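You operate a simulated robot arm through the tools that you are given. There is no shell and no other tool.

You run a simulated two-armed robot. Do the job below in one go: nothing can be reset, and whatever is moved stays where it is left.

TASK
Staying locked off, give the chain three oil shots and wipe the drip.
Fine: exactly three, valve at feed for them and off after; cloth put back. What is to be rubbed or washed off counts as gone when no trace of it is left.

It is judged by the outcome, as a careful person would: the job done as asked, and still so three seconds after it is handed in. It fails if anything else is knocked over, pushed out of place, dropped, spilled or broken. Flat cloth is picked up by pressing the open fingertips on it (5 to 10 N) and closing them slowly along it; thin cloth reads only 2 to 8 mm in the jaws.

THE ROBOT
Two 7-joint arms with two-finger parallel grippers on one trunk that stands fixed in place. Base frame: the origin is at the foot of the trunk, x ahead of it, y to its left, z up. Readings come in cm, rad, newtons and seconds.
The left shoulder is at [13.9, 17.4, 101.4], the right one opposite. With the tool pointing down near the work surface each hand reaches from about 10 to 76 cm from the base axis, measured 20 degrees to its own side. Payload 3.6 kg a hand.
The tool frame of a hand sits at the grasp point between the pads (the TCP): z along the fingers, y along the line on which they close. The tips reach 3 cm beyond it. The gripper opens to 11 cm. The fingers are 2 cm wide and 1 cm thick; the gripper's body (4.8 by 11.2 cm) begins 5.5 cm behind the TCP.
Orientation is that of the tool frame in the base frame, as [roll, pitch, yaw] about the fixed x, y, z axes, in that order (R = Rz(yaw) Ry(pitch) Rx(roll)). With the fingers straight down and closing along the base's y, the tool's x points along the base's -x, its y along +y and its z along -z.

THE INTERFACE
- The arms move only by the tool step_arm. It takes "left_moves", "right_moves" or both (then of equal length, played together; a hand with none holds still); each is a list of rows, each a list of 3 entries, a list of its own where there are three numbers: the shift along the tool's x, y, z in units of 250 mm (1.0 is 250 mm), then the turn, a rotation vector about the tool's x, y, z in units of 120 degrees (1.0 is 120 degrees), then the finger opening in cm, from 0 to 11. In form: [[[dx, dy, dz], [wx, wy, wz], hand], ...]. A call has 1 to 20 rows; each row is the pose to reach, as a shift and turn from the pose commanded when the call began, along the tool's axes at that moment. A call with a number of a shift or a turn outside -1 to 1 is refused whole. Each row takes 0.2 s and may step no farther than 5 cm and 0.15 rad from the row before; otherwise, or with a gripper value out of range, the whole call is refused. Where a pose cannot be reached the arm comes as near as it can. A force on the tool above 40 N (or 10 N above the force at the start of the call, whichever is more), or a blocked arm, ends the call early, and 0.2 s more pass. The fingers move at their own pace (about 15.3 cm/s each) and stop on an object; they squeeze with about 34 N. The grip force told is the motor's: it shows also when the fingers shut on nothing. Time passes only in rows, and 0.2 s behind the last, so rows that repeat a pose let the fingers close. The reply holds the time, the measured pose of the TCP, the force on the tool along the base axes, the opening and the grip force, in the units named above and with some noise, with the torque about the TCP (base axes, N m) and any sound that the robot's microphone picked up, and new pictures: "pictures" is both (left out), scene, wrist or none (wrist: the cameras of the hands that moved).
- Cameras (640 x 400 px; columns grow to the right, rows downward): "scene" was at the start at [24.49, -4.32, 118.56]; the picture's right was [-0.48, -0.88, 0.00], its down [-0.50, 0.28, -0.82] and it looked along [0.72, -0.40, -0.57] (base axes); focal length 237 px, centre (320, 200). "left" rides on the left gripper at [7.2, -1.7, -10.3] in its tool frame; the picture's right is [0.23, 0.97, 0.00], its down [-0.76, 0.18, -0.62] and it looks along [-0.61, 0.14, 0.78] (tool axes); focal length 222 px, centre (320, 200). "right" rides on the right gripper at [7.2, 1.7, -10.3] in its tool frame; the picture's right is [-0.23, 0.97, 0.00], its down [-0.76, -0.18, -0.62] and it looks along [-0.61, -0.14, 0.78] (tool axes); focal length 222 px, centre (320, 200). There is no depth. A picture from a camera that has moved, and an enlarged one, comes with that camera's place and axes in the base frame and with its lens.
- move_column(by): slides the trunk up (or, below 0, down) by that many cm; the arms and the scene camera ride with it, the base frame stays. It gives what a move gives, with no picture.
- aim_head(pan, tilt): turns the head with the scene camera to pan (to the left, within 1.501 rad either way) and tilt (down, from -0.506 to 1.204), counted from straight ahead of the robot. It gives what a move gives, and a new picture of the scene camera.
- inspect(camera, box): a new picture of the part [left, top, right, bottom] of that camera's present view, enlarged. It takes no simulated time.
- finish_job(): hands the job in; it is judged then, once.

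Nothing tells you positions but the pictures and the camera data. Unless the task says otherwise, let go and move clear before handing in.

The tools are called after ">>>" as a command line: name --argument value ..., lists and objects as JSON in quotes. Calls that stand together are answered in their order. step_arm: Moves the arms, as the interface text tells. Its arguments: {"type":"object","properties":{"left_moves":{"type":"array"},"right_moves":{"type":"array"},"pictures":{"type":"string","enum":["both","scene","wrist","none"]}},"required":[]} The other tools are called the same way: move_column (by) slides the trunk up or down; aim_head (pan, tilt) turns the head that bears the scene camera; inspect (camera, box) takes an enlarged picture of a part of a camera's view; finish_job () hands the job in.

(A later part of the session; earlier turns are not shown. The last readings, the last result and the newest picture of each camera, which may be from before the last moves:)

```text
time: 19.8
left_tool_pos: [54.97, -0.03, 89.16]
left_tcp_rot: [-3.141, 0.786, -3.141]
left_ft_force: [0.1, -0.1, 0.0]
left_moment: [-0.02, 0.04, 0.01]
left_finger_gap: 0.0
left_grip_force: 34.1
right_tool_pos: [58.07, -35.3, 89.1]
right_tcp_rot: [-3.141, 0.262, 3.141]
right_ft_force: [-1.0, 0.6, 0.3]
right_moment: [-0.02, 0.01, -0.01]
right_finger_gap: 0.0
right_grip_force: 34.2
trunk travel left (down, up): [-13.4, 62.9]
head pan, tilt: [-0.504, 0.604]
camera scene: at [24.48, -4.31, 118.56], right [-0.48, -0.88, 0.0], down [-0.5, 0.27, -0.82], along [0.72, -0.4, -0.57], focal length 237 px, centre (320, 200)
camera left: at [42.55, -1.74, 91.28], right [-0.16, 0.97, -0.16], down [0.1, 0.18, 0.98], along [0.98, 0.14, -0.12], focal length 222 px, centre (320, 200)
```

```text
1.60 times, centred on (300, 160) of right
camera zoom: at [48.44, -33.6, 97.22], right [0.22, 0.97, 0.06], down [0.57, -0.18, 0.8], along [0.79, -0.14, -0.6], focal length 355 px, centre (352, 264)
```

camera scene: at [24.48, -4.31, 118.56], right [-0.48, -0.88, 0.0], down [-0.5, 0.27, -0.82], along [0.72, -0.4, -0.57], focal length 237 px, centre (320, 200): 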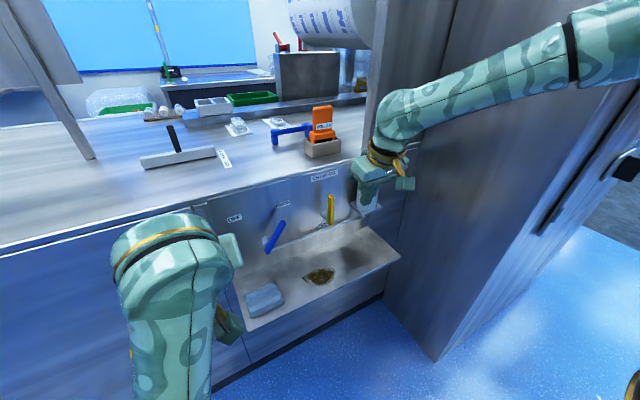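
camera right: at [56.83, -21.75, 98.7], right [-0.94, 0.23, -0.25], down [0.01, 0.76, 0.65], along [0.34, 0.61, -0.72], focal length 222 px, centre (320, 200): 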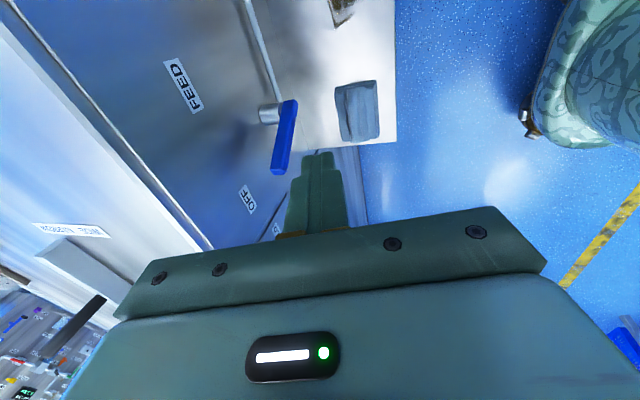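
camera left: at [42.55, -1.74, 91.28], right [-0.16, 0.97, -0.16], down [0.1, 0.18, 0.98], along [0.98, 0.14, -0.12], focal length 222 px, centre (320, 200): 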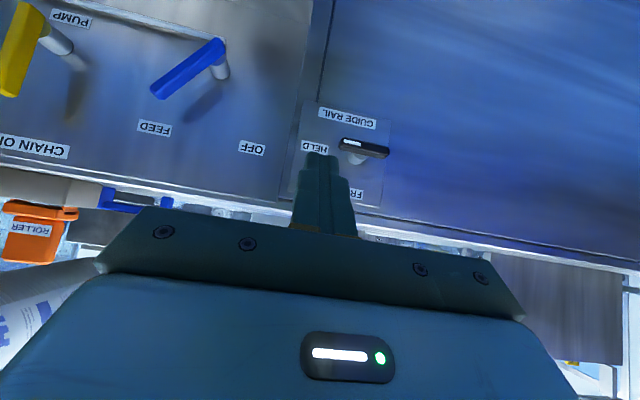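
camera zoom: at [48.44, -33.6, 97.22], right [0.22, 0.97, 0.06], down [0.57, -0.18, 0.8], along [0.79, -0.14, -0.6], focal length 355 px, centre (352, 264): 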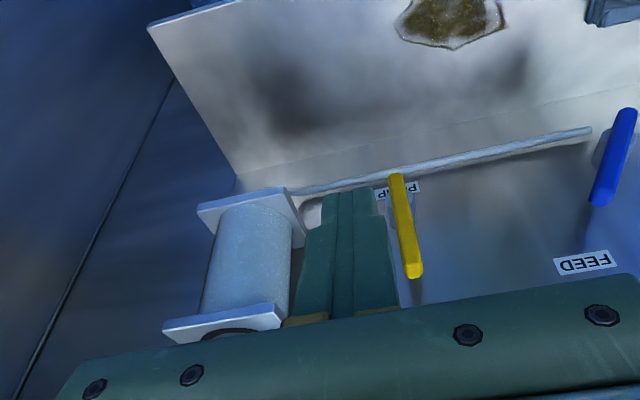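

The valve is at FEED. Next I'll bring the right hand, pitched 45° and opened to 4 cm, in front of the yellow lever, with the reservoir at y≲-41 kept clear on the right.

>>> step_arm --right_moves '[[[-0.005, 0.025, 0.054], [0, -0.0625, 0], 4], [[-0.01, 0.05, 0.108], [0, -0.125, 0], 4], [[-0.016, 0.075, 0.162], [0, -0.1875, 0], 4], [[-0.021, 0.1, 0.217], [0, -0.25, 0], 4], [[-0.021, 0.1, 0.217], [0, -0.25, 0], 4]]' --pictures "both"

>>> inspect --camera "right" --box '[160, 40, 480, 240]'

>>> inspect --camera "scene" --box '[260, 140, 420, 260]'

```text
time: 21.0
left_tool_pos: [54.9, -0.1, 89.1]
left_tcp_rot: [-3.141, 0.786, -3.141]
left_ft_force: [-0.6, 0.4, 0.0]
left_moment: [-0.02, -0.01, 0.04]
left_finger_gap: 0.0
left_grip_force: 33.6
right_tool_pos: [59.82, -32.79, 84.16]
right_tcp_rot: [3.14, 0.786, -3.141]
right_ft_force: [-0.1, 0.3, 0.6]
right_moment: [-0.01, -0.01, -0.01]
right_finger_gap: 4.01
right_grip_force: 0.1
trunk travel left (down, up): [-13.4, 62.9]
head pan, tilt: [-0.504, 0.604]
camera scene: at [24.48, -4.32, 118.57], right [-0.48, -0.88, 0.0], down [-0.5, 0.28, -0.82], along [0.72, -0.4, -0.57], focal length 237 px, centre (320, 200)
camera right: at [47.61, -31.06, 86.28], right [0.16, 0.97, 0.16], down [0.1, -0.18, 0.98], along [0.98, -0.14, -0.12], focal length 222 px, centre (320, 200)
```

scene: 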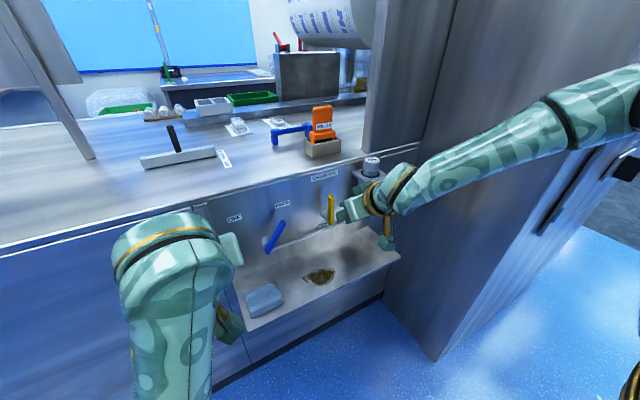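
right: 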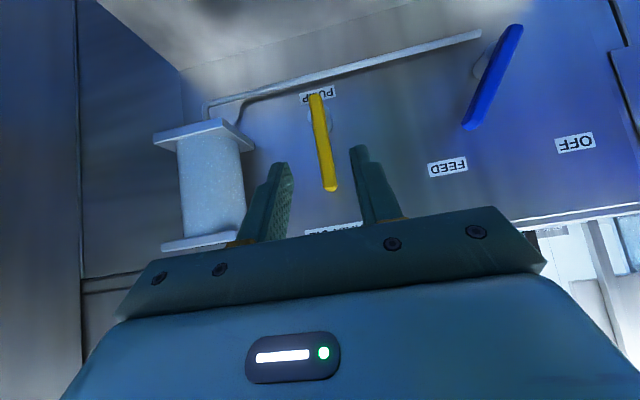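

```text
2.00 times, centred on (320, 140) of right
camera zoom: at [47.61, -31.06, 86.28], right [0.16, 0.97, 0.16], down [0.1, -0.18, 0.98], along [0.98, -0.14, -0.12], focal length 444 px, centre (320, 320)
```

zoom: 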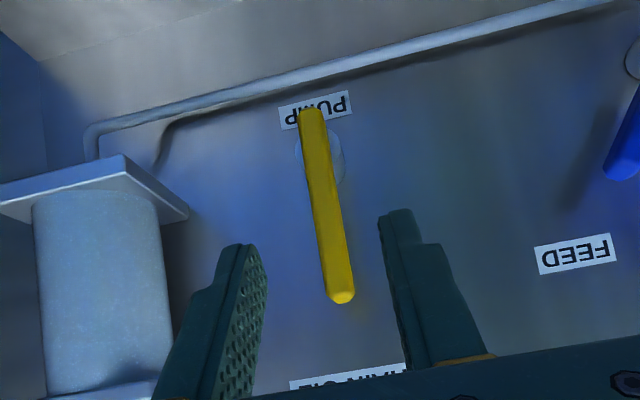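

```text
3.33 times, centred on (340, 200) of scene
camera zoom: at [24.48, -4.32, 118.57], right [-0.48, -0.88, 0.0], down [-0.5, 0.28, -0.82], along [0.72, -0.4, -0.57], focal length 791 px, centre (253, 200)
```

zoom: 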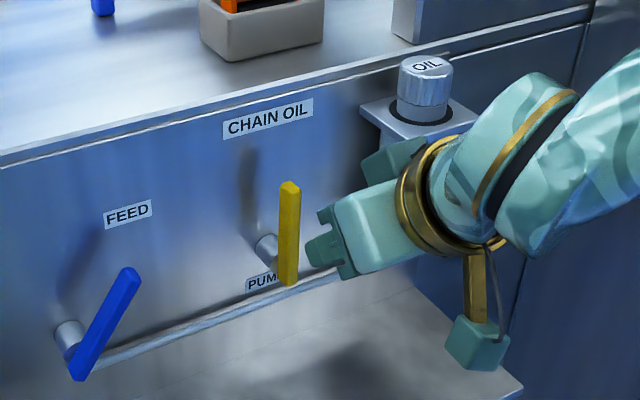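

The lever is centred between the fingers at y≈-32.9. I'll advance to straddle it near its top.

>>> step_arm --right_moves '[[[-0.035, -0.004, 0.085], [0, 0, 0], 4], [[-0.07, -0.004, 0.17], [0, 0, 0], 4], [[-0.105, -0.004, 0.255], [0, 0, 0], 4], [[-0.141, -0.004, 0.339], [0, 0, 0], 4], [[-0.141, -0.004, 0.339], [0, 0, 0], 4]]' --pictures "both"

>>> inspect --camera "right" --box '[160, 40, 480, 240]'

>>> inspect --camera "scene" --box '[260, 140, 420, 260]'

```text
time: 22.2
left_tool_pos: [55.01, -0.11, 89.08]
left_tcp_rot: [-3.14, 0.786, -3.14]
left_ft_force: [-0.4, 0.3, 0.5]
left_moment: [-0.02, -0.01, 0.02]
left_finger_gap: 0.0
left_grip_force: 33.9
right_tool_pos: [68.49, -32.8, 80.53]
right_tcp_rot: [-3.141, 0.786, 3.141]
right_ft_force: [-0.7, 0.2, 0.3]
right_moment: [-0.01, -0.03, 0.05]
right_finger_gap: 4.01
right_grip_force: 0.0
trunk travel left (down, up): [-13.4, 62.9]
head pan, tilt: [-0.504, 0.604]
camera scene: at [24.48, -4.33, 118.57], right [-0.48, -0.88, 0.0], down [-0.5, 0.28, -0.82], along [0.72, -0.4, -0.57], focal length 237 px, centre (320, 200)
camera right: at [56.06, -31.11, 82.68], right [0.16, 0.97, 0.16], down [0.1, -0.18, 0.98], along [0.98, -0.14, -0.12], focal length 222 px, centre (320, 200)
```

scene: 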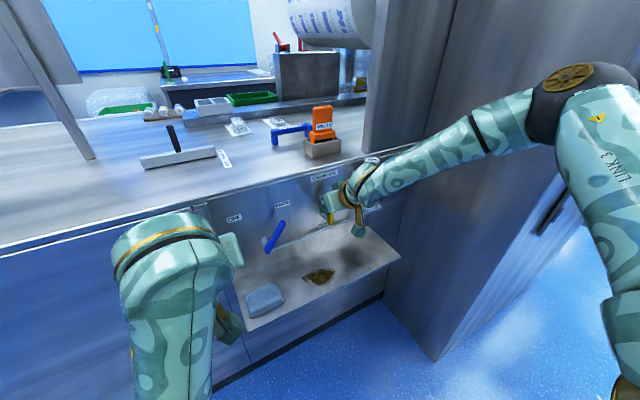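
right: 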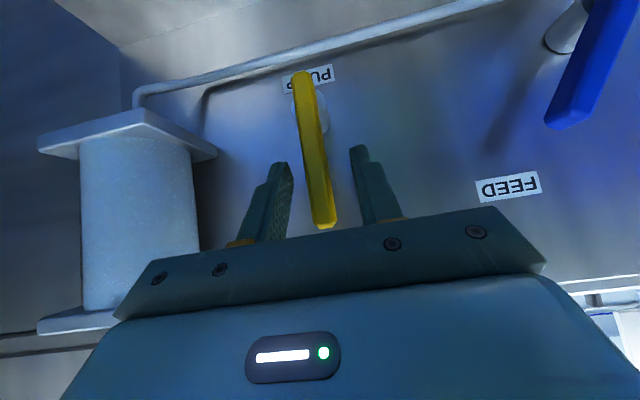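

```text
2.00 times, centred on (320, 140) of right
camera zoom: at [56.06, -31.11, 82.68], right [0.16, 0.97, 0.16], down [0.1, -0.18, 0.98], along [0.98, -0.14, -0.12], focal length 444 px, centre (320, 320)
```

zoom: 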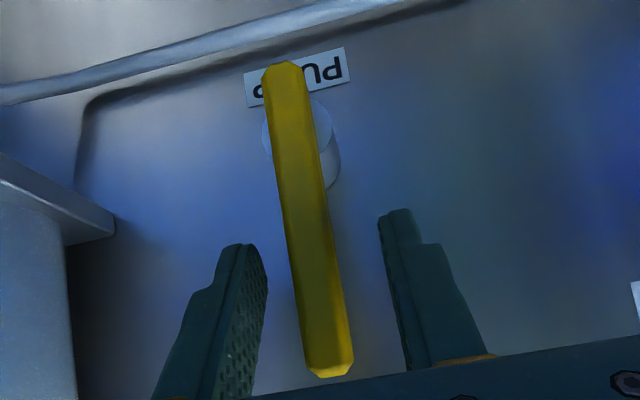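

```text
3.33 times, centred on (340, 200) of scene
camera zoom: at [24.48, -4.33, 118.57], right [-0.48, -0.88, 0.0], down [-0.5, 0.28, -0.82], along [0.72, -0.4, -0.57], focal length 791 px, centre (253, 200)
```

zoom: 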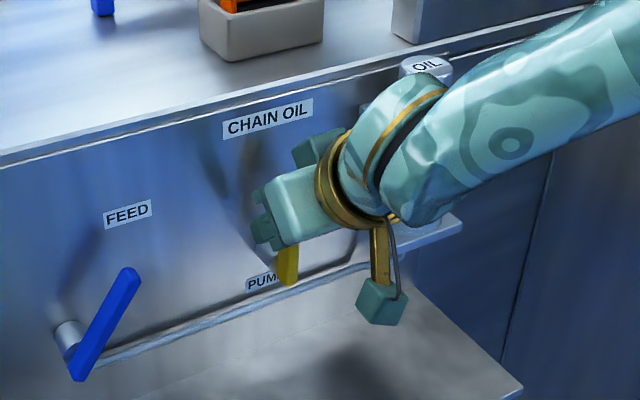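

The lever stands between the pads. I'll close gently on it, then see by the force which way it gives.

>>> step_arm --right_moves '[[[0, 0, 0], [0, 0, 0], 2.5], [[0, 0, 0], [0, 0, 0], 0], [[0, 0, 0], [0, 0, 0], 0], [[0, 0, 0], [0, 0, 0], 0]]' --pictures "wrist"

>>> inspect --camera "right" --box '[160, 40, 480, 240]'

```text
time: 23.2
left_tool_pos: [55.11, -0.23, 89.18]
left_tcp_rot: [3.141, 0.786, -3.141]
left_ft_force: [0.7, 0.3, 0.3]
left_moment: [0.03, 0.03, -0.02]
left_finger_gap: 0.0
left_grip_force: 34.1
right_tool_pos: [68.47, -33.0, 80.39]
right_tcp_rot: [-3.139, 0.786, -3.141]
right_ft_force: [2.2, -9.0, 1.6]
right_moment: [-0.4, 0.35, 0.02]
right_finger_gap: 1.38
right_grip_force: 45.1
trunk travel left (down, up): [-13.4, 62.9]
head pan, tilt: [-0.504, 0.604]
camera right: at [56.06, -31.26, 82.66], right [0.16, 0.97, 0.16], down [0.1, -0.18, 0.98], along [0.98, -0.14, -0.12], focal length 222 px, centre (320, 200)
```

right: 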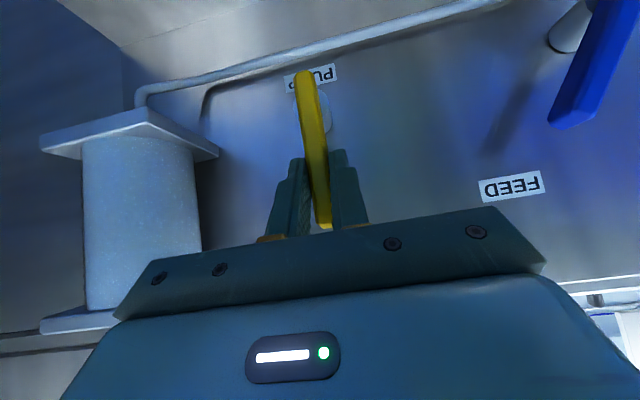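

```text
2.00 times, centred on (320, 140) of right
camera zoom: at [56.06, -31.26, 82.66], right [0.16, 0.97, 0.16], down [0.1, -0.18, 0.98], along [0.98, -0.14, -0.12], focal length 444 px, centre (320, 320)
```

zoom: 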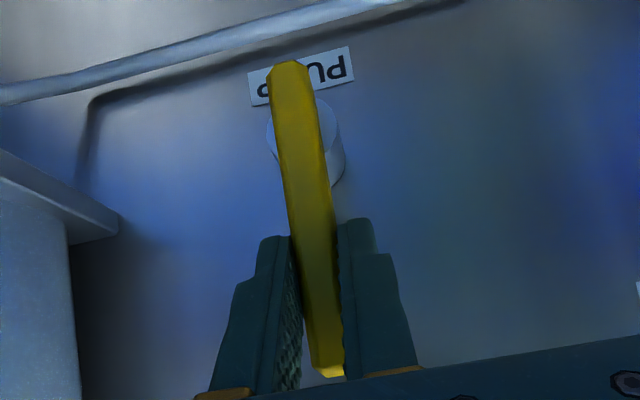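

It's gripped at 1.4 cm. The 9 N sideways force means the lever is stiff along y, so it most likely pulls out toward me. I'll test with 1 cm.

>>> step_arm --right_moves '[[[0.009, -0.004, -0.009], [0, 0, 0], 0], [[0.018, -0.006, -0.018], [0, 0, 0], 0], [[0.028, -0.006, -0.028], [0, 0, 0], 0]]' --pictures "wrist"

>>> inspect --camera "right" --box '[160, 40, 480, 240]'

```text
time: 24.0
left_tool_pos: [55.31, -0.16, 88.91]
left_tcp_rot: [-3.141, 0.782, 3.141]
left_ft_force: [-0.7, -0.5, 1.2]
left_moment: [0.0, -0.01, 0.04]
left_finger_gap: 0.01
left_grip_force: 34.0
right_tool_pos: [67.82, -33.05, 80.46]
right_tcp_rot: [-3.14, 0.787, -3.141]
right_ft_force: [38.2, -0.8, -1.0]
right_moment: [0.02, -0.92, -0.01]
right_finger_gap: 1.33
right_grip_force: 45.0
trunk travel left (down, up): [-13.4, 62.9]
head pan, tilt: [-0.504, 0.604]
camera right: at [55.35, -31.3, 82.62], right [0.16, 0.97, 0.16], down [0.1, -0.18, 0.98], along [0.98, -0.14, -0.12], focal length 222 px, centre (320, 200)
```

right: 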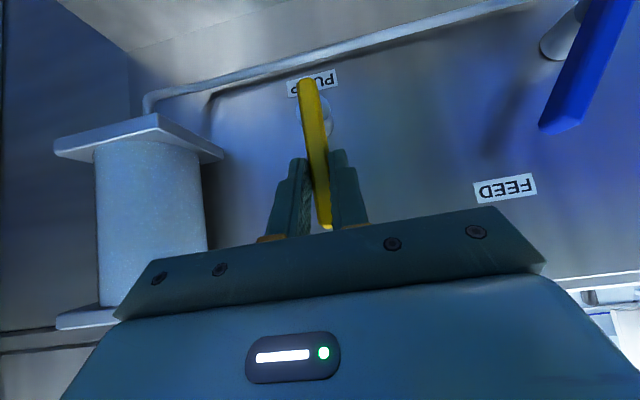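

```text
2.00 times, centred on (320, 140) of right
camera zoom: at [55.35, -31.3, 82.62], right [0.16, 0.97, 0.16], down [0.1, -0.18, 0.98], along [0.98, -0.14, -0.12], focal length 444 px, centre (320, 320)
```

zoom: 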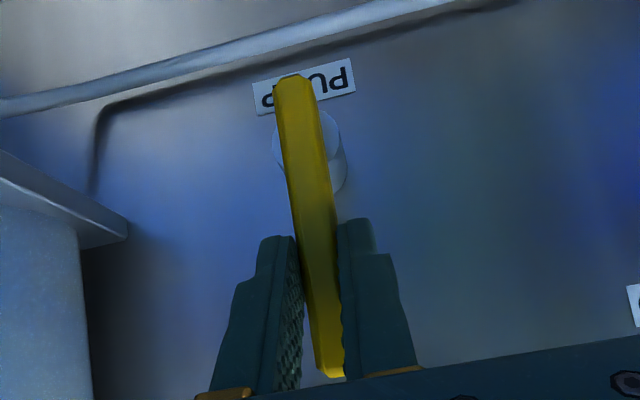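

It resists with 38 N over only 0.65 cm, so pulling out doesn't look like its way. I'll ease back, open, and test sideways pushes instead.

>>> step_arm --right_moves '[[[-0.014, 0, 0.014], [0, 0, 0], 0], [[-0.028, 0, 0.028], [0, 0, 0], 0], [[-0.028, 0, 0.028], [0, 0, 0], 3.4], [[-0.028, 0, 0.028], [0, 0, 0], 3.4]]' --pictures "wrist"

>>> inspect --camera "right" --box '[160, 40, 480, 240]'

```text
time: 25.0
left_tool_pos: [54.97, -0.17, 89.13]
left_tcp_rot: [3.14, 0.785, 3.141]
left_ft_force: [-0.1, -0.5, 0.0]
left_moment: [0.03, 0.01, 0.0]
left_finger_gap: 0.01
left_grip_force: 34.1
right_tool_pos: [68.34, -33.13, 80.49]
right_tcp_rot: [-3.14, 0.782, 3.141]
right_ft_force: [-0.8, -0.2, -0.2]
right_moment: [0.01, -0.01, 0.01]
right_finger_gap: 3.39
right_grip_force: 0.0
trunk travel left (down, up): [-13.4, 62.9]
head pan, tilt: [-0.504, 0.604]
camera right: at [55.99, -31.41, 82.62], right [0.16, 0.97, 0.16], down [0.1, -0.18, 0.98], along [0.98, -0.14, -0.13], focal length 222 px, centre (320, 200)
```

right: 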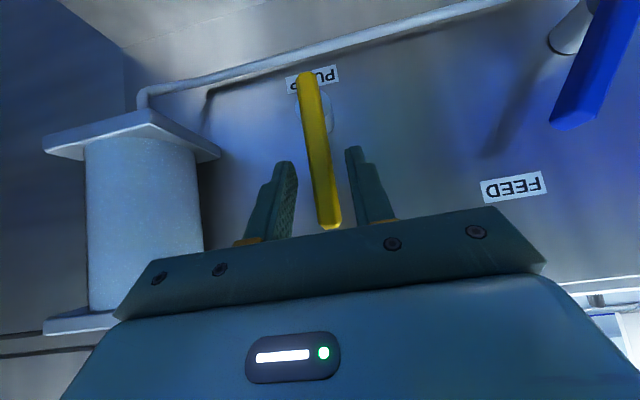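

```text
2.00 times, centred on (320, 140) of right
camera zoom: at [55.99, -31.41, 82.62], right [0.16, 0.97, 0.16], down [0.1, -0.18, 0.98], along [0.98, -0.14, -0.13], focal length 444 px, centre (320, 320)
```

zoom: 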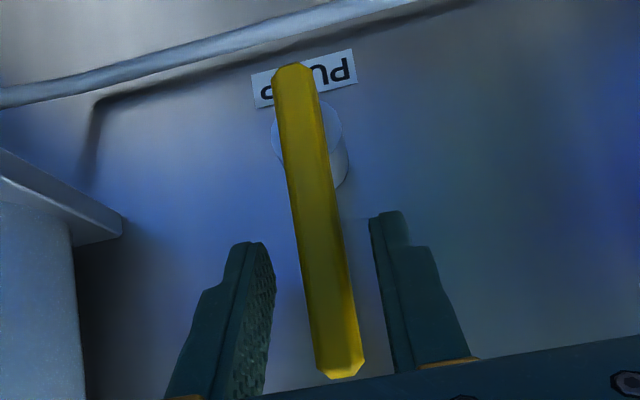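

Now a gentle push to the left with the right-hand finger.

>>> step_arm --right_moves '[[[0, 0.03, 0], [0, 0, 0], 3.4], [[0, 0.05, 0], [0, 0, 0], 3.4], [[0, 0.065, 0], [0, 0, 0], 3.4], [[0, 0.08, 0], [0, 0, 0], 3.4], [[0, 0.08, 0], [0, 0, 0], 3.4]]' --pictures "wrist"

>>> inspect --camera "right" --box '[160, 40, 480, 240]'

```text
time: 26.2
left_tool_pos: [54.85, -0.27, 89.15]
left_tcp_rot: [3.139, 0.786, 3.14]
left_ft_force: [-0.2, 0.0, 0.4]
left_moment: [-0.03, 0.0, -0.04]
left_finger_gap: 0.0
left_grip_force: 34.5
right_tool_pos: [68.49, -31.32, 80.42]
right_tcp_rot: [-3.14, 0.787, 3.14]
right_ft_force: [-5.1, -23.2, 7.1]
right_moment: [-0.67, 0.0, -0.43]
right_finger_gap: 4.57
right_grip_force: 12.2
trunk travel left (down, up): [-13.4, 62.9]
head pan, tilt: [-0.504, 0.604]
camera right: at [56.03, -29.61, 82.66], right [0.16, 0.97, 0.16], down [0.1, -0.18, 0.98], along [0.98, -0.14, -0.12], focal length 222 px, centre (320, 200)
```

right: 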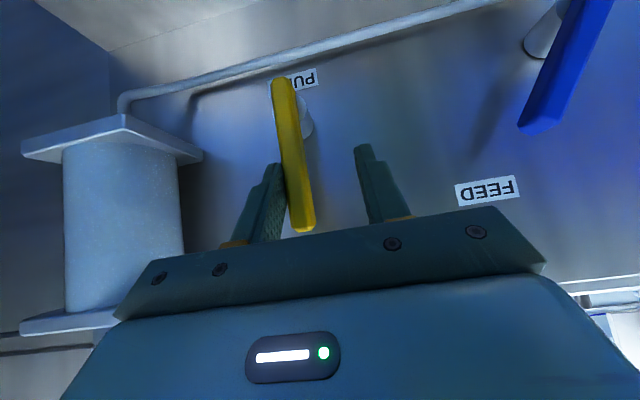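

```text
2.00 times, centred on (320, 140) of right
camera zoom: at [56.03, -29.61, 82.66], right [0.16, 0.97, 0.16], down [0.1, -0.18, 0.98], along [0.98, -0.14, -0.12], focal length 444 px, centre (320, 320)
```

zoom: 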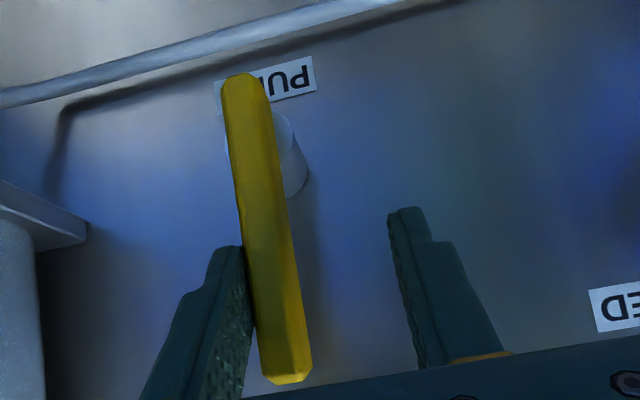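

It won't go left: 23 N and the fingers were forced apart. I'll test a gentle push to the right.

>>> step_arm --right_moves '[[[0, -0.05, 0], [0, 0, 0], 3.4], [[0, -0.1, 0], [0, 0, 0], 3.4], [[0, -0.12, 0], [0, 0, 0], 3.4], [[0, -0.135, 0], [0, 0, 0], 3.4], [[0, -0.15, 0], [0, 0, 0], 3.4], [[0, -0.15, 0], [0, 0, 0], 3.4]]' --pictures "wrist"

>>> inspect --camera "right" --box '[160, 40, 480, 240]'

```text
time: 27.6
left_tool_pos: [54.98, -0.12, 89.11]
left_tcp_rot: [3.141, 0.785, -3.14]
left_ft_force: [0.4, -0.5, -0.2]
left_moment: [0.0, 0.05, -0.07]
left_finger_gap: 0.0
left_grip_force: 34.4
right_tool_pos: [68.47, -34.86, 80.56]
right_tcp_rot: [-3.142, 0.786, 3.141]
right_ft_force: [1.1, 0.3, 1.1]
right_moment: [0.06, -0.03, 0.04]
right_finger_gap: 3.42
right_grip_force: 0.1
trunk travel left (down, up): [-13.4, 62.9]
head pan, tilt: [-0.504, 0.604]
camera right: at [56.05, -33.14, 82.73], right [0.16, 0.97, 0.16], down [0.1, -0.18, 0.98], along [0.98, -0.14, -0.12], focal length 222 px, centre (320, 200)
```

right: 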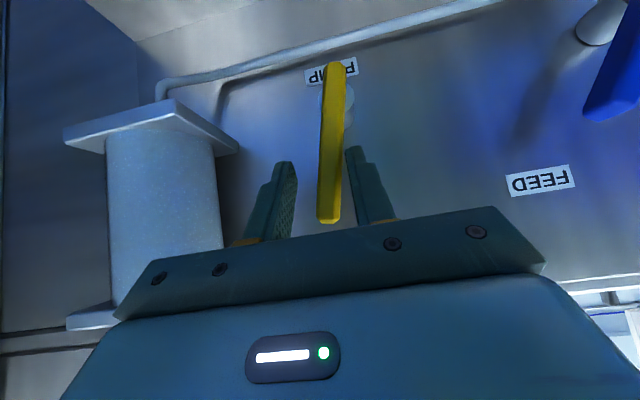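

```text
2.00 times, centred on (320, 140) of right
camera zoom: at [56.05, -33.14, 82.73], right [0.16, 0.97, 0.16], down [0.1, -0.18, 0.98], along [0.98, -0.14, -0.12], focal length 444 px, centre (320, 320)
```

zoom: 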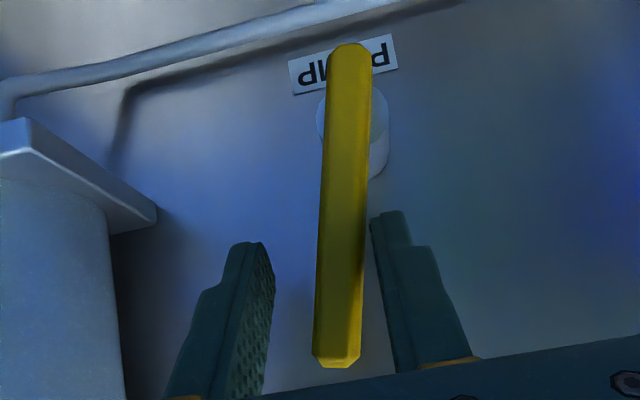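

The lever did move right freely, about 11°, so the pump stroke goes to the right. Before going further I'll ease left a little to see whether it springs back.

>>> step_arm --right_moves '[[[0, 0.03, 0], [0, 0, 0], 3.4], [[0, 0.06, 0], [0, 0, 0], 3.4], [[0, 0.06, 0], [0, 0, 0], 3.4]]' --pictures "wrist"

>>> inspect --camera "right" --box '[160, 40, 480, 240]'

```text
time: 28.4
left_tool_pos: [55.02, -0.09, 89.04]
left_tcp_rot: [-3.139, 0.785, 3.141]
left_ft_force: [1.3, 0.3, 0.3]
left_moment: [-0.02, -0.01, 0.01]
left_finger_gap: 0.01
left_grip_force: 34.0
right_tool_pos: [68.48, -33.37, 80.55]
right_tcp_rot: [-3.141, 0.784, 3.141]
right_ft_force: [0.4, -0.2, -0.3]
right_moment: [0.0, -0.01, 0.0]
right_finger_gap: 3.4
right_grip_force: 0.1
trunk travel left (down, up): [-13.4, 62.9]
head pan, tilt: [-0.504, 0.604]
camera right: at [56.08, -31.62, 82.65], right [0.16, 0.97, 0.16], down [0.1, -0.18, 0.98], along [0.98, -0.14, -0.12], focal length 222 px, centre (320, 200)
```

right: 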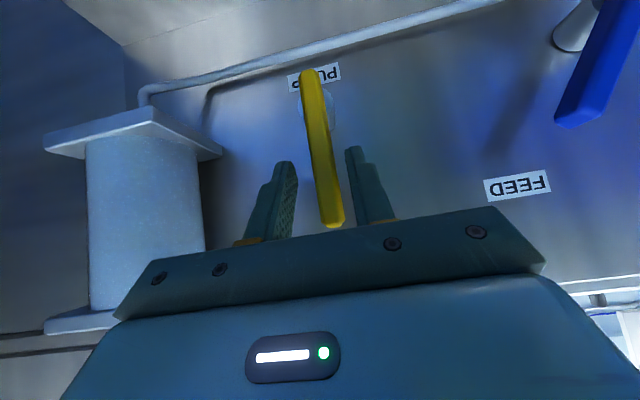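

```text
2.00 times, centred on (320, 140) of right
camera zoom: at [56.08, -31.62, 82.65], right [0.16, 0.97, 0.16], down [0.1, -0.18, 0.98], along [0.98, -0.14, -0.12], focal length 444 px, centre (320, 320)
```

zoom: 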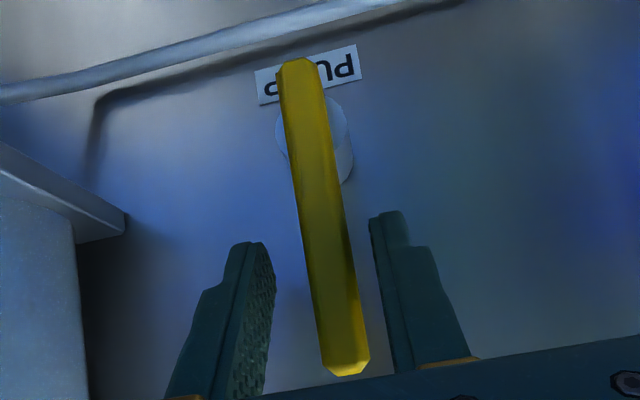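

It springs back by itself. For full strokes I'll back out, shut the fingers and yaw the hand 30° to the right, so its body stays away from the reservoir, then push from the lever's left side.

>>> step_arm --right_moves '[[[0.113, 0, -0.113], [0, 0, 0], 3.4], [[0.226, 0, -0.226], [0, 0, 0], 3.4], [[0.226, 0.04, -0.226], [0.044, 0, 0.044], 0], [[0.226, 0.08, -0.226], [0.088, 0, 0.088], 0], [[0.226, 0.12, -0.226], [0.132, 0, 0.132], 0], [[0.226, 0.17, -0.226], [0.177, 0, 0.177], 0], [[0.226, 0.17, -0.226], [0.177, 0, 0.177], 0]]' --pictures "both"

```text
time: 30.0
left_tool_pos: [55.01, -0.11, 89.19]
left_tcp_rot: [-3.142, 0.785, 3.141]
left_ft_force: [-0.2, 0.4, -0.6]
left_moment: [-0.01, 0.01, -0.01]
left_finger_gap: 0.0
left_grip_force: 33.9
right_tool_pos: [60.55, -29.08, 80.49]
right_tcp_rot: [3.14, 0.785, 2.618]
right_ft_force: [-1.2, -0.8, 0.0]
right_moment: [0.01, -0.01, 0.01]
right_finger_gap: 0.01
right_grip_force: 33.7
trunk travel left (down, up): [-13.4, 62.9]
head pan, tilt: [-0.504, 0.604]
camera scene: at [24.49, -4.34, 118.56], right [-0.48, -0.88, 0.0], down [-0.5, 0.28, -0.82], along [0.72, -0.4, -0.57], focal length 237 px, centre (320, 200)
camera right: at [50.65, -21.29, 82.61], right [0.63, 0.76, 0.16], down [0.0, -0.2, 0.98], along [0.78, -0.62, -0.12], focal length 222 px, centre (320, 200)
```

scene: 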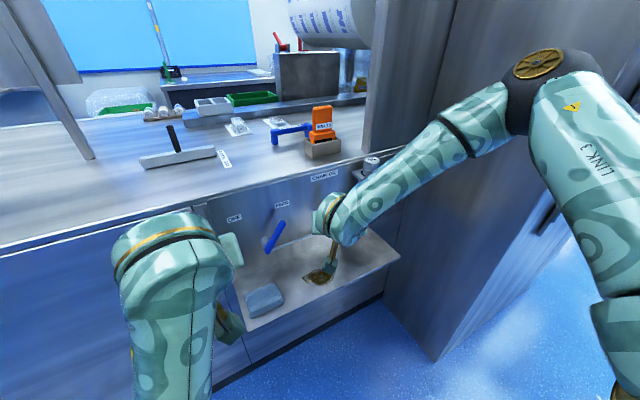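
right: 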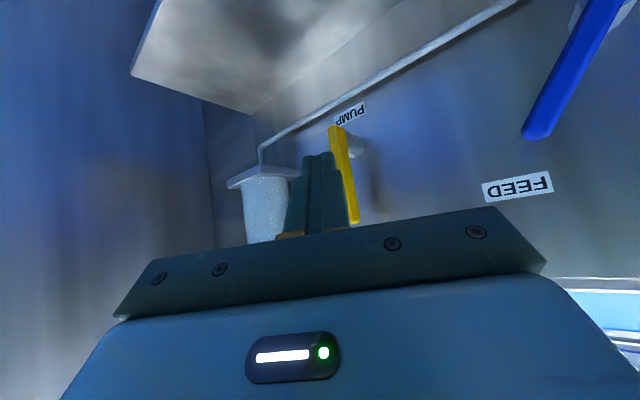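

Now the fist goes in beside the yellow lever, on its left.

>>> step_arm --right_moves '[[[-0.05, 0.061, 0.088], [0, 0, 0], 0], [[-0.1, 0.122, 0.176], [0, 0, 0], 0], [[-0.151, 0.183, 0.264], [0, 0, 0], 0], [[-0.151, 0.183, 0.264], [0, 0, 0], 0]]' --pictures "both"

>>> inspect --camera "right" --box '[160, 40, 480, 240]'

>>> inspect --camera "scene" --box '[260, 140, 420, 260]'

```text
time: 31.0
left_tool_pos: [54.84, -0.17, 89.17]
left_tcp_rot: [3.141, 0.786, -3.14]
left_ft_force: [-0.9, 0.4, 0.7]
left_moment: [0.0, 0.02, 0.0]
left_finger_gap: 0.0
left_grip_force: 34.7
right_tool_pos: [69.06, -28.82, 78.56]
right_tcp_rot: [3.141, 0.784, 2.619]
right_ft_force: [0.1, 0.3, -0.1]
right_moment: [-0.01, -0.01, 0.01]
right_finger_gap: 0.0
right_grip_force: 33.7
trunk travel left (down, up): [-13.4, 62.9]
head pan, tilt: [-0.504, 0.604]
camera scene: at [24.48, -4.32, 118.57], right [-0.48, -0.88, 0.0], down [-0.5, 0.28, -0.82], along [0.72, -0.4, -0.57], focal length 237 px, centre (320, 200)
camera right: at [59.24, -21.06, 80.75], right [0.63, 0.76, 0.16], down [0.0, -0.2, 0.98], along [0.78, -0.61, -0.12], focal length 222 px, centre (320, 200)
```

scene: 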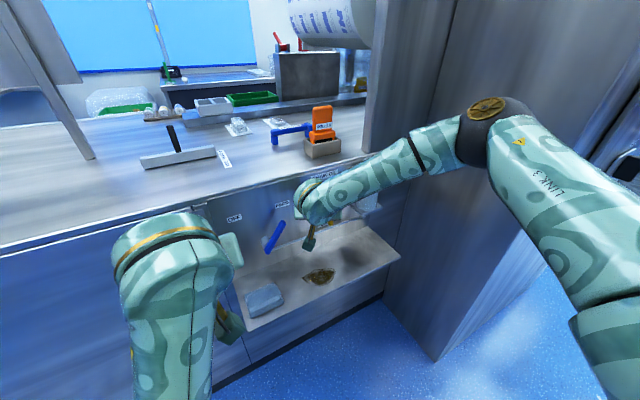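
right: 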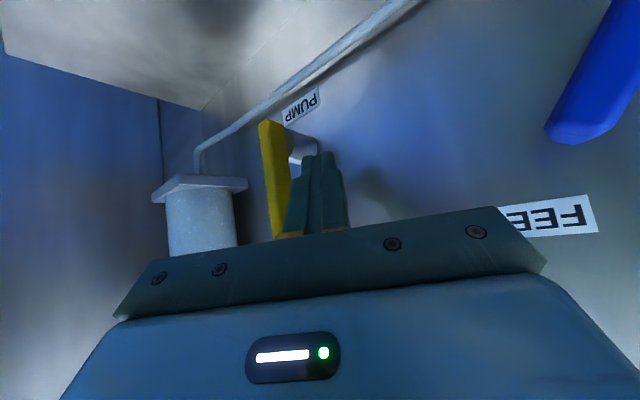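

```text
2.00 times, centred on (320, 140) of right
camera zoom: at [59.24, -21.06, 80.75], right [0.63, 0.76, 0.16], down [0.0, -0.2, 0.98], along [0.78, -0.61, -0.12], focal length 444 px, centre (320, 320)
```

zoom: 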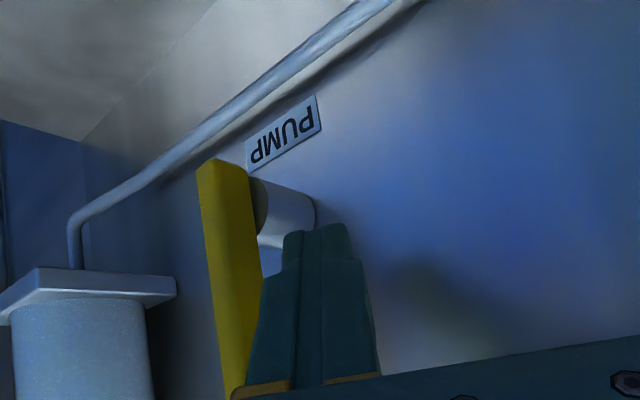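

```text
3.33 times, centred on (340, 200) of scene
camera zoom: at [24.48, -4.32, 118.57], right [-0.48, -0.88, 0.0], down [-0.5, 0.28, -0.82], along [0.72, -0.4, -0.57], focal length 791 px, centre (253, 200)
```

zoom: 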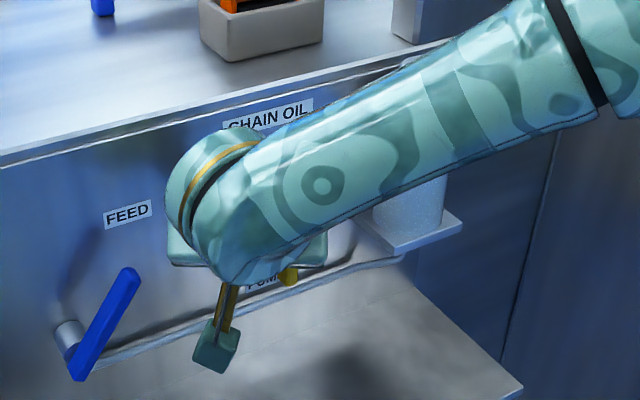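

First stroke: push right by 5 cm in small steps, watching the force and listening.

>>> step_arm --right_moves '[[[-0.0106, -0.026, 0.0106], [0, 0, 0], 0], [[-0.0212, -0.052, 0.0212], [0, 0, 0], 0], [[-0.0319, -0.0779, 0.0319], [0, 0, 0], 0], [[-0.0425, -0.104, 0.0425], [0, 0, 0], 0], [[-0.0531, -0.13, 0.0531], [0, 0, 0], 0], [[-0.0637, -0.156, 0.0637], [0, 0, 0], 0], [[-0.0708, -0.173, 0.0708], [0, 0, 0], 0]]' --pictures "both"

>>> inspect --camera "right" --box '[160, 40, 480, 240]'

```text
time: 32.8
left_tool_pos: [54.88, -0.39, 89.13]
left_tcp_rot: [-3.138, 0.784, 3.141]
left_ft_force: [0.4, 1.0, 0.0]
left_moment: [-0.02, 0.02, -0.02]
left_finger_gap: 0.0
left_grip_force: 34.1
right_tool_pos: [69.05, -32.97, 78.96]
right_tcp_rot: [3.122, 0.782, 2.614]
right_ft_force: [5.1, 27.8, 4.9]
right_moment: [0.71, -0.18, 0.34]
right_finger_gap: 0.0
right_grip_force: 34.1
trunk travel left (down, up): [-13.4, 62.9]
head pan, tilt: [-0.504, 0.604]
stopped in row 7 (right hand): the force on the tool passed its limit at 42 N (the readings are from after the stop); the commanded pose is now the measured one
camera scene: at [24.47, -4.12, 118.59], right [-0.48, -0.88, 0.0], down [-0.5, 0.27, -0.82], along [0.72, -0.4, -0.57], focal length 237 px, centre (320, 200)
camera right: at [59.14, -25.44, 81.08], right [0.62, 0.77, 0.17], down [-0.01, -0.22, 0.98], along [0.79, -0.6, -0.13], focal length 222 px, centre (320, 200)
```

scene: 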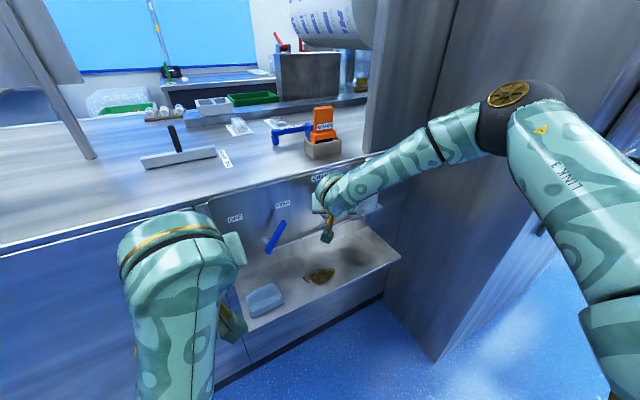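
right: 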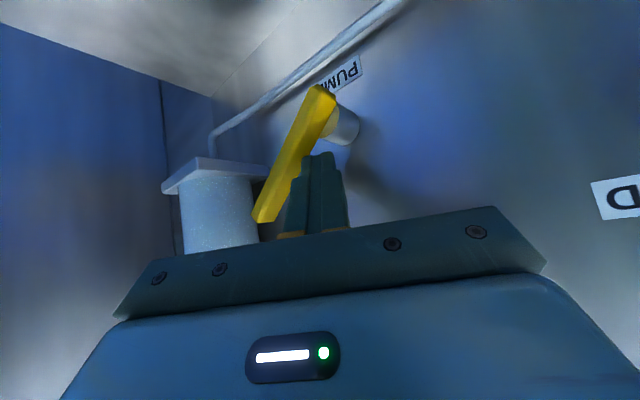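

```text
2.00 times, centred on (320, 140) of right
camera zoom: at [59.14, -25.44, 81.08], right [0.62, 0.77, 0.17], down [-0.01, -0.22, 0.98], along [0.79, -0.6, -0.13], focal length 444 px, centre (320, 320)
```

zoom: 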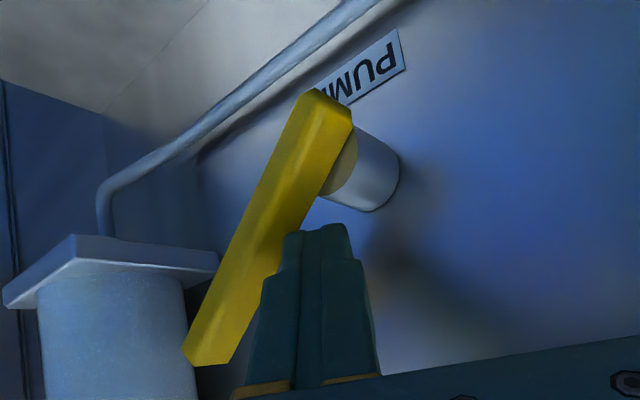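

The lever reached its end stop at about 48°, with the hand at y≈-33. I'll release by moving left and check that it springs back upright.

>>> step_arm --right_moves '[[[0.02, 0.0485, -0.02], [0, 0, 0], 0], [[0.04, 0.097, -0.04], [0, 0, 0], 0], [[0.0595, 0.1455, -0.0595], [0, 0, 0], 0], [[0.0595, 0.1455, -0.0595], [0, 0, 0], 0]]' --pictures "both"

>>> inspect --camera "right" --box '[160, 40, 480, 240]'

>>> inspect --camera "scene" --box '[230, 190, 430, 315]'

```text
time: 33.8
left_tool_pos: [54.99, -0.29, 89.13]
left_tcp_rot: [3.141, 0.783, 3.136]
left_ft_force: [-0.6, 0.7, 0.1]
left_moment: [0.03, 0.03, -0.03]
left_finger_gap: 0.0
left_grip_force: 34.0
right_tool_pos: [69.0, -29.34, 78.74]
right_tcp_rot: [3.133, 0.779, 2.614]
right_ft_force: [-0.1, 0.8, -0.5]
right_moment: [-0.01, 0.02, -0.01]
right_finger_gap: 0.0
right_grip_force: 33.2
trunk travel left (down, up): [-13.4, 62.9]
head pan, tilt: [-0.504, 0.604]
camera scene: at [24.49, -4.34, 118.56], right [-0.48, -0.88, 0.0], down [-0.5, 0.28, -0.82], along [0.72, -0.4, -0.57], focal length 237 px, centre (320, 200)
camera right: at [59.15, -21.7, 80.88], right [0.62, 0.76, 0.17], down [0.0, -0.21, 0.98], along [0.78, -0.61, -0.13], focal length 222 px, centre (320, 200)
```

scene: 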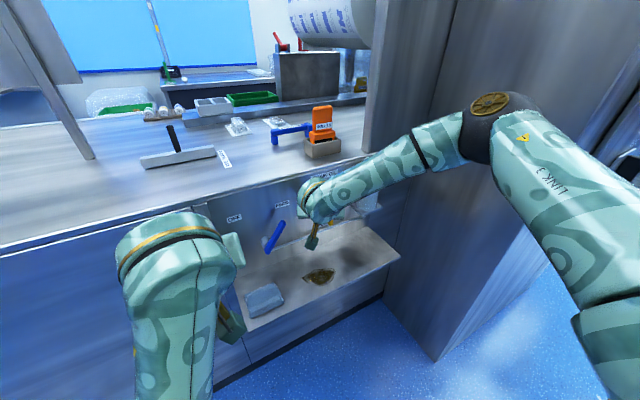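
right: 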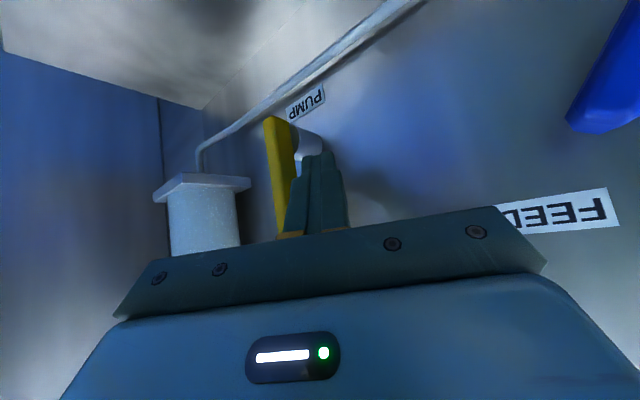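

```text
2.00 times, centred on (320, 140) of right
camera zoom: at [59.15, -21.7, 80.88], right [0.62, 0.76, 0.17], down [0.0, -0.21, 0.98], along [0.78, -0.61, -0.13], focal length 444 px, centre (320, 320)
```

zoom: 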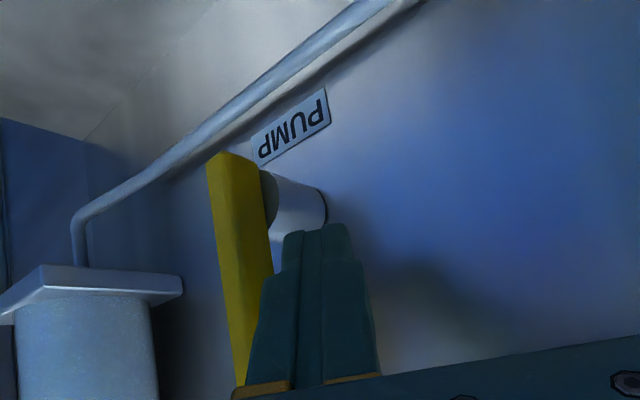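

```text
3.20 times, centred on (330, 252) of scene
camera zoom: at [24.49, -4.34, 118.56], right [-0.48, -0.88, 0.0], down [-0.5, 0.28, -0.82], along [0.72, -0.4, -0.57], focal length 760 px, centre (288, 32)
```

zoom: 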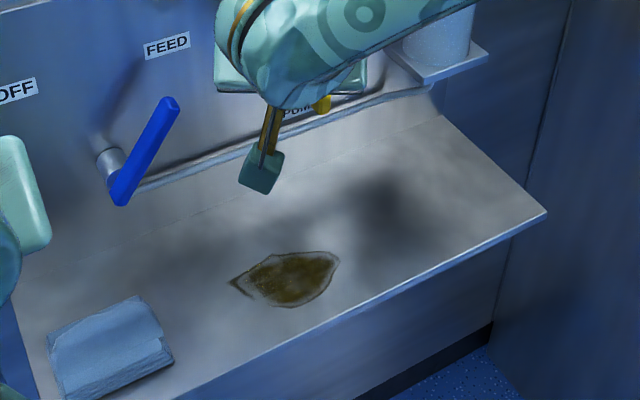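

The lever is upright again, so one stroke is done. Second stroke: the same push to the stop, a short hold, then return.

>>> step_arm --right_moves '[[[0.0085, 0.0208, -0.0085], [0, 0, 0], 0], [[0.0085, 0.0208, -0.0085], [0, 0, 0], 0], [[-0.0071, -0.0173, 0.0071], [0, 0, 0], 0], [[-0.017, -0.0416, 0.017], [0, 0, 0], 0], [[-0.0269, -0.0658, 0.0269], [0, 0, 0], 0], [[-0.0368, -0.0901, 0.0368], [0, 0, 0], 0], [[-0.0453, -0.1108, 0.0453], [0, 0, 0], 0], [[-0.0503, -0.123, 0.0503], [0, 0, 0], 0]]' --pictures "wrist"

>>> inspect --camera "right" --box '[160, 40, 480, 240]'

```text
time: 35.6
left_tool_pos: [55.1, -0.3, 89.1]
left_tcp_rot: [-3.139, 0.786, 3.14]
left_ft_force: [-0.2, -0.1, -0.8]
left_moment: [0.01, -0.05, 0.01]
left_finger_gap: 0.0
left_grip_force: 34.1
right_tool_pos: [68.97, -32.81, 78.84]
right_tcp_rot: [3.131, 0.781, 2.618]
right_ft_force: [-0.4, 5.6, 0.4]
right_moment: [0.14, -0.01, 0.06]
right_finger_gap: 0.0
right_grip_force: 33.5
trunk travel left (down, up): [-13.4, 62.9]
head pan, tilt: [-0.504, 0.604]
camera right: at [59.18, -25.15, 80.95], right [0.62, 0.76, 0.17], down [0.0, -0.21, 0.98], along [0.78, -0.61, -0.13], focal length 222 px, centre (320, 200)
```

right: 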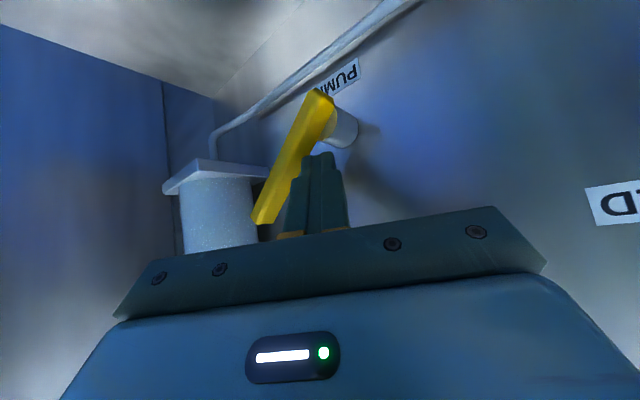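

```text
2.00 times, centred on (320, 140) of right
camera zoom: at [59.18, -25.15, 80.95], right [0.62, 0.76, 0.17], down [0.0, -0.21, 0.98], along [0.78, -0.61, -0.13], focal length 444 px, centre (320, 320)
```

zoom: 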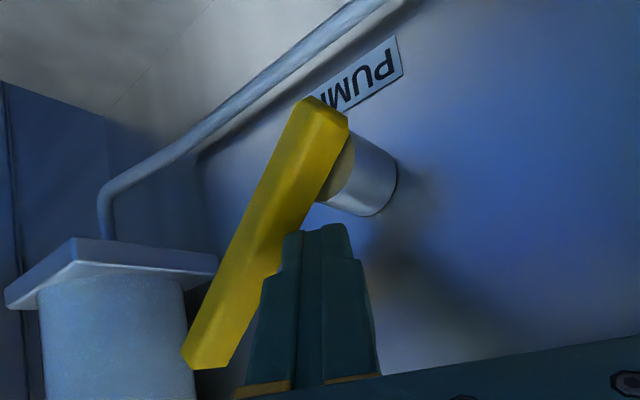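

It's just touching the stop at 5.6 N. I'll nudge 0.2 cm more, then return fully left.

>>> step_arm --right_moves '[[[-0.0028, -0.0069, 0.0028], [0, 0, 0], 0], [[-0.0028, -0.0069, 0.0028], [0, 0, 0], 0], [[0.014, 0.035, -0.014], [0, 0, 0], 0], [[0.028, 0.07, -0.028], [0, 0, 0], 0], [[0.042, 0.105, -0.042], [0, 0, 0], 0], [[0.0566, 0.139, -0.0566], [0, 0, 0], 0], [[0.0566, 0.139, -0.0566], [0, 0, 0], 0], [[0.0566, 0.139, -0.0566], [0, 0, 0], 0]]' --pictures "both"

>>> inspect --camera "right" --box '[160, 40, 480, 240]'

>>> inspect --camera "scene" --box '[230, 190, 430, 315]'

```text
time: 37.4
left_tool_pos: [54.9, -0.33, 89.06]
left_tcp_rot: [3.14, 0.786, 3.139]
left_ft_force: [-0.9, -0.7, 0.4]
left_moment: [-0.02, 0.01, 0.02]
left_finger_gap: 0.0
left_grip_force: 33.1
right_tool_pos: [69.08, -28.74, 78.68]
right_tcp_rot: [3.13, 0.782, 2.615]
right_ft_force: [-0.1, -0.5, 1.3]
right_moment: [0.0, -0.03, -0.02]
right_finger_gap: 0.0
right_grip_force: 33.9
trunk travel left (down, up): [-13.4, 62.9]
head pan, tilt: [-0.504, 0.604]
camera scene: at [24.5, -4.33, 118.56], right [-0.48, -0.88, 0.0], down [-0.5, 0.28, -0.82], along [0.72, -0.4, -0.57], focal length 237 px, centre (320, 200)
camera right: at [59.11, -21.17, 80.82], right [0.62, 0.76, 0.17], down [0.0, -0.21, 0.98], along [0.78, -0.61, -0.13], focal length 222 px, centre (320, 200)
```

scene: 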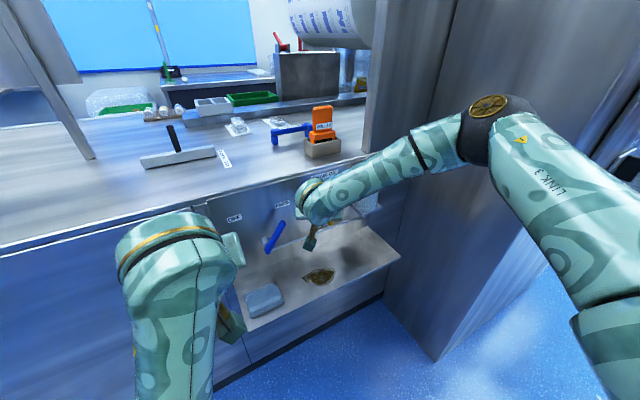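
right: 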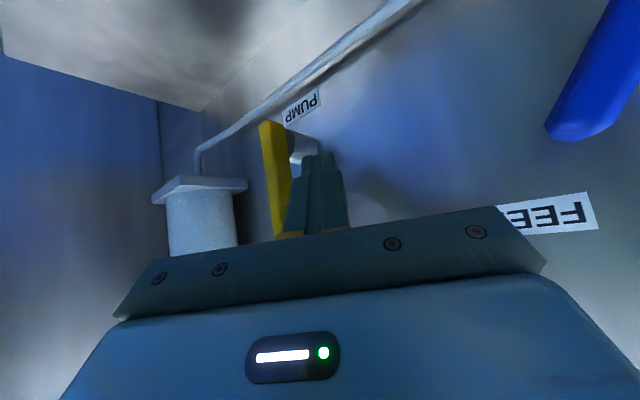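

```text
2.00 times, centred on (320, 140) of right
camera zoom: at [59.11, -21.17, 80.82], right [0.62, 0.76, 0.17], down [0.0, -0.21, 0.98], along [0.78, -0.61, -0.13], focal length 444 px, centre (320, 320)
```

zoom: 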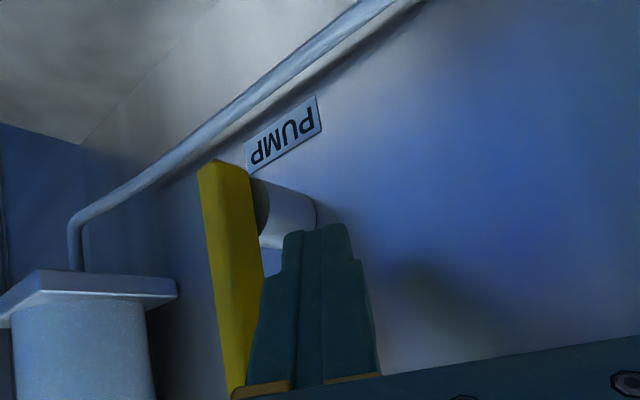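

```text
3.20 times, centred on (330, 252) of scene
camera zoom: at [24.5, -4.33, 118.56], right [-0.48, -0.88, 0.0], down [-0.5, 0.28, -0.82], along [0.72, -0.4, -0.57], focal length 760 px, centre (288, 32)
```

zoom: 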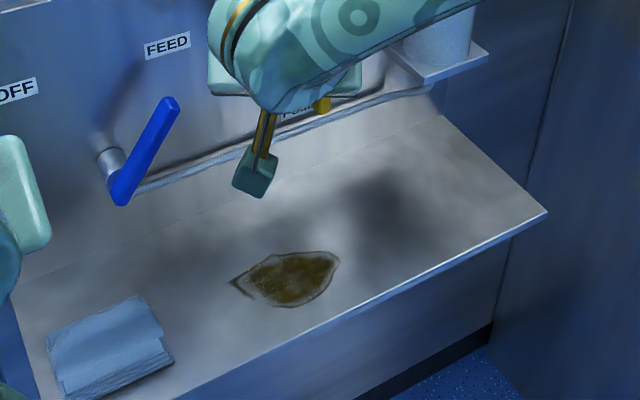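

Two strokes are done. Third and last: push to the stop, hold, return.

>>> step_arm --right_moves '[[[-0.0099, -0.0242, 0.0099], [0, 0, 0], 0], [[-0.0198, -0.0485, 0.0198], [0, 0, 0], 0], [[-0.0297, -0.0727, 0.0297], [0, 0, 0], 0], [[-0.0396, -0.097, 0.0396], [0, 0, 0], 0], [[-0.0496, -0.1212, 0.0496], [0, 0, 0], 0], [[-0.0566, -0.1386, 0.0566], [0, 0, 0], 0], [[-0.0597, -0.1462, 0.0597], [0, 0, 0], 0], [[-0.0597, -0.1462, 0.0597], [0, 0, 0], 0]]' --pictures "wrist"

```text
time: 39.2
left_tool_pos: [54.91, -0.18, 89.07]
left_tcp_rot: [-3.138, 0.785, -3.141]
left_ft_force: [-0.1, 0.0, -1.1]
left_moment: [0.0, -0.03, -0.03]
left_finger_gap: 0.0
left_grip_force: 33.8
right_tool_pos: [68.94, -32.85, 78.64]
right_tcp_rot: [3.129, 0.783, 2.618]
right_ft_force: [1.6, 21.9, 2.5]
right_moment: [0.52, -0.02, 0.19]
right_finger_gap: 0.0
right_grip_force: 34.1
trunk travel left (down, up): [-13.4, 62.9]
head pan, tilt: [-0.504, 0.604]
camera right: at [59.1, -25.18, 80.92], right [0.62, 0.77, 0.17], down [0.0, -0.21, 0.98], along [0.78, -0.61, -0.13], focal length 222 px, centre (320, 200)
```

right: 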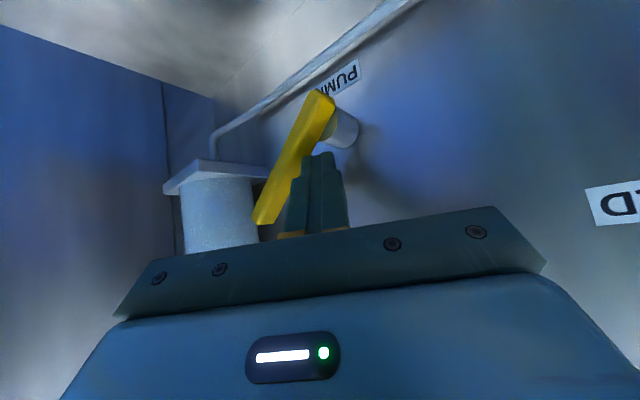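

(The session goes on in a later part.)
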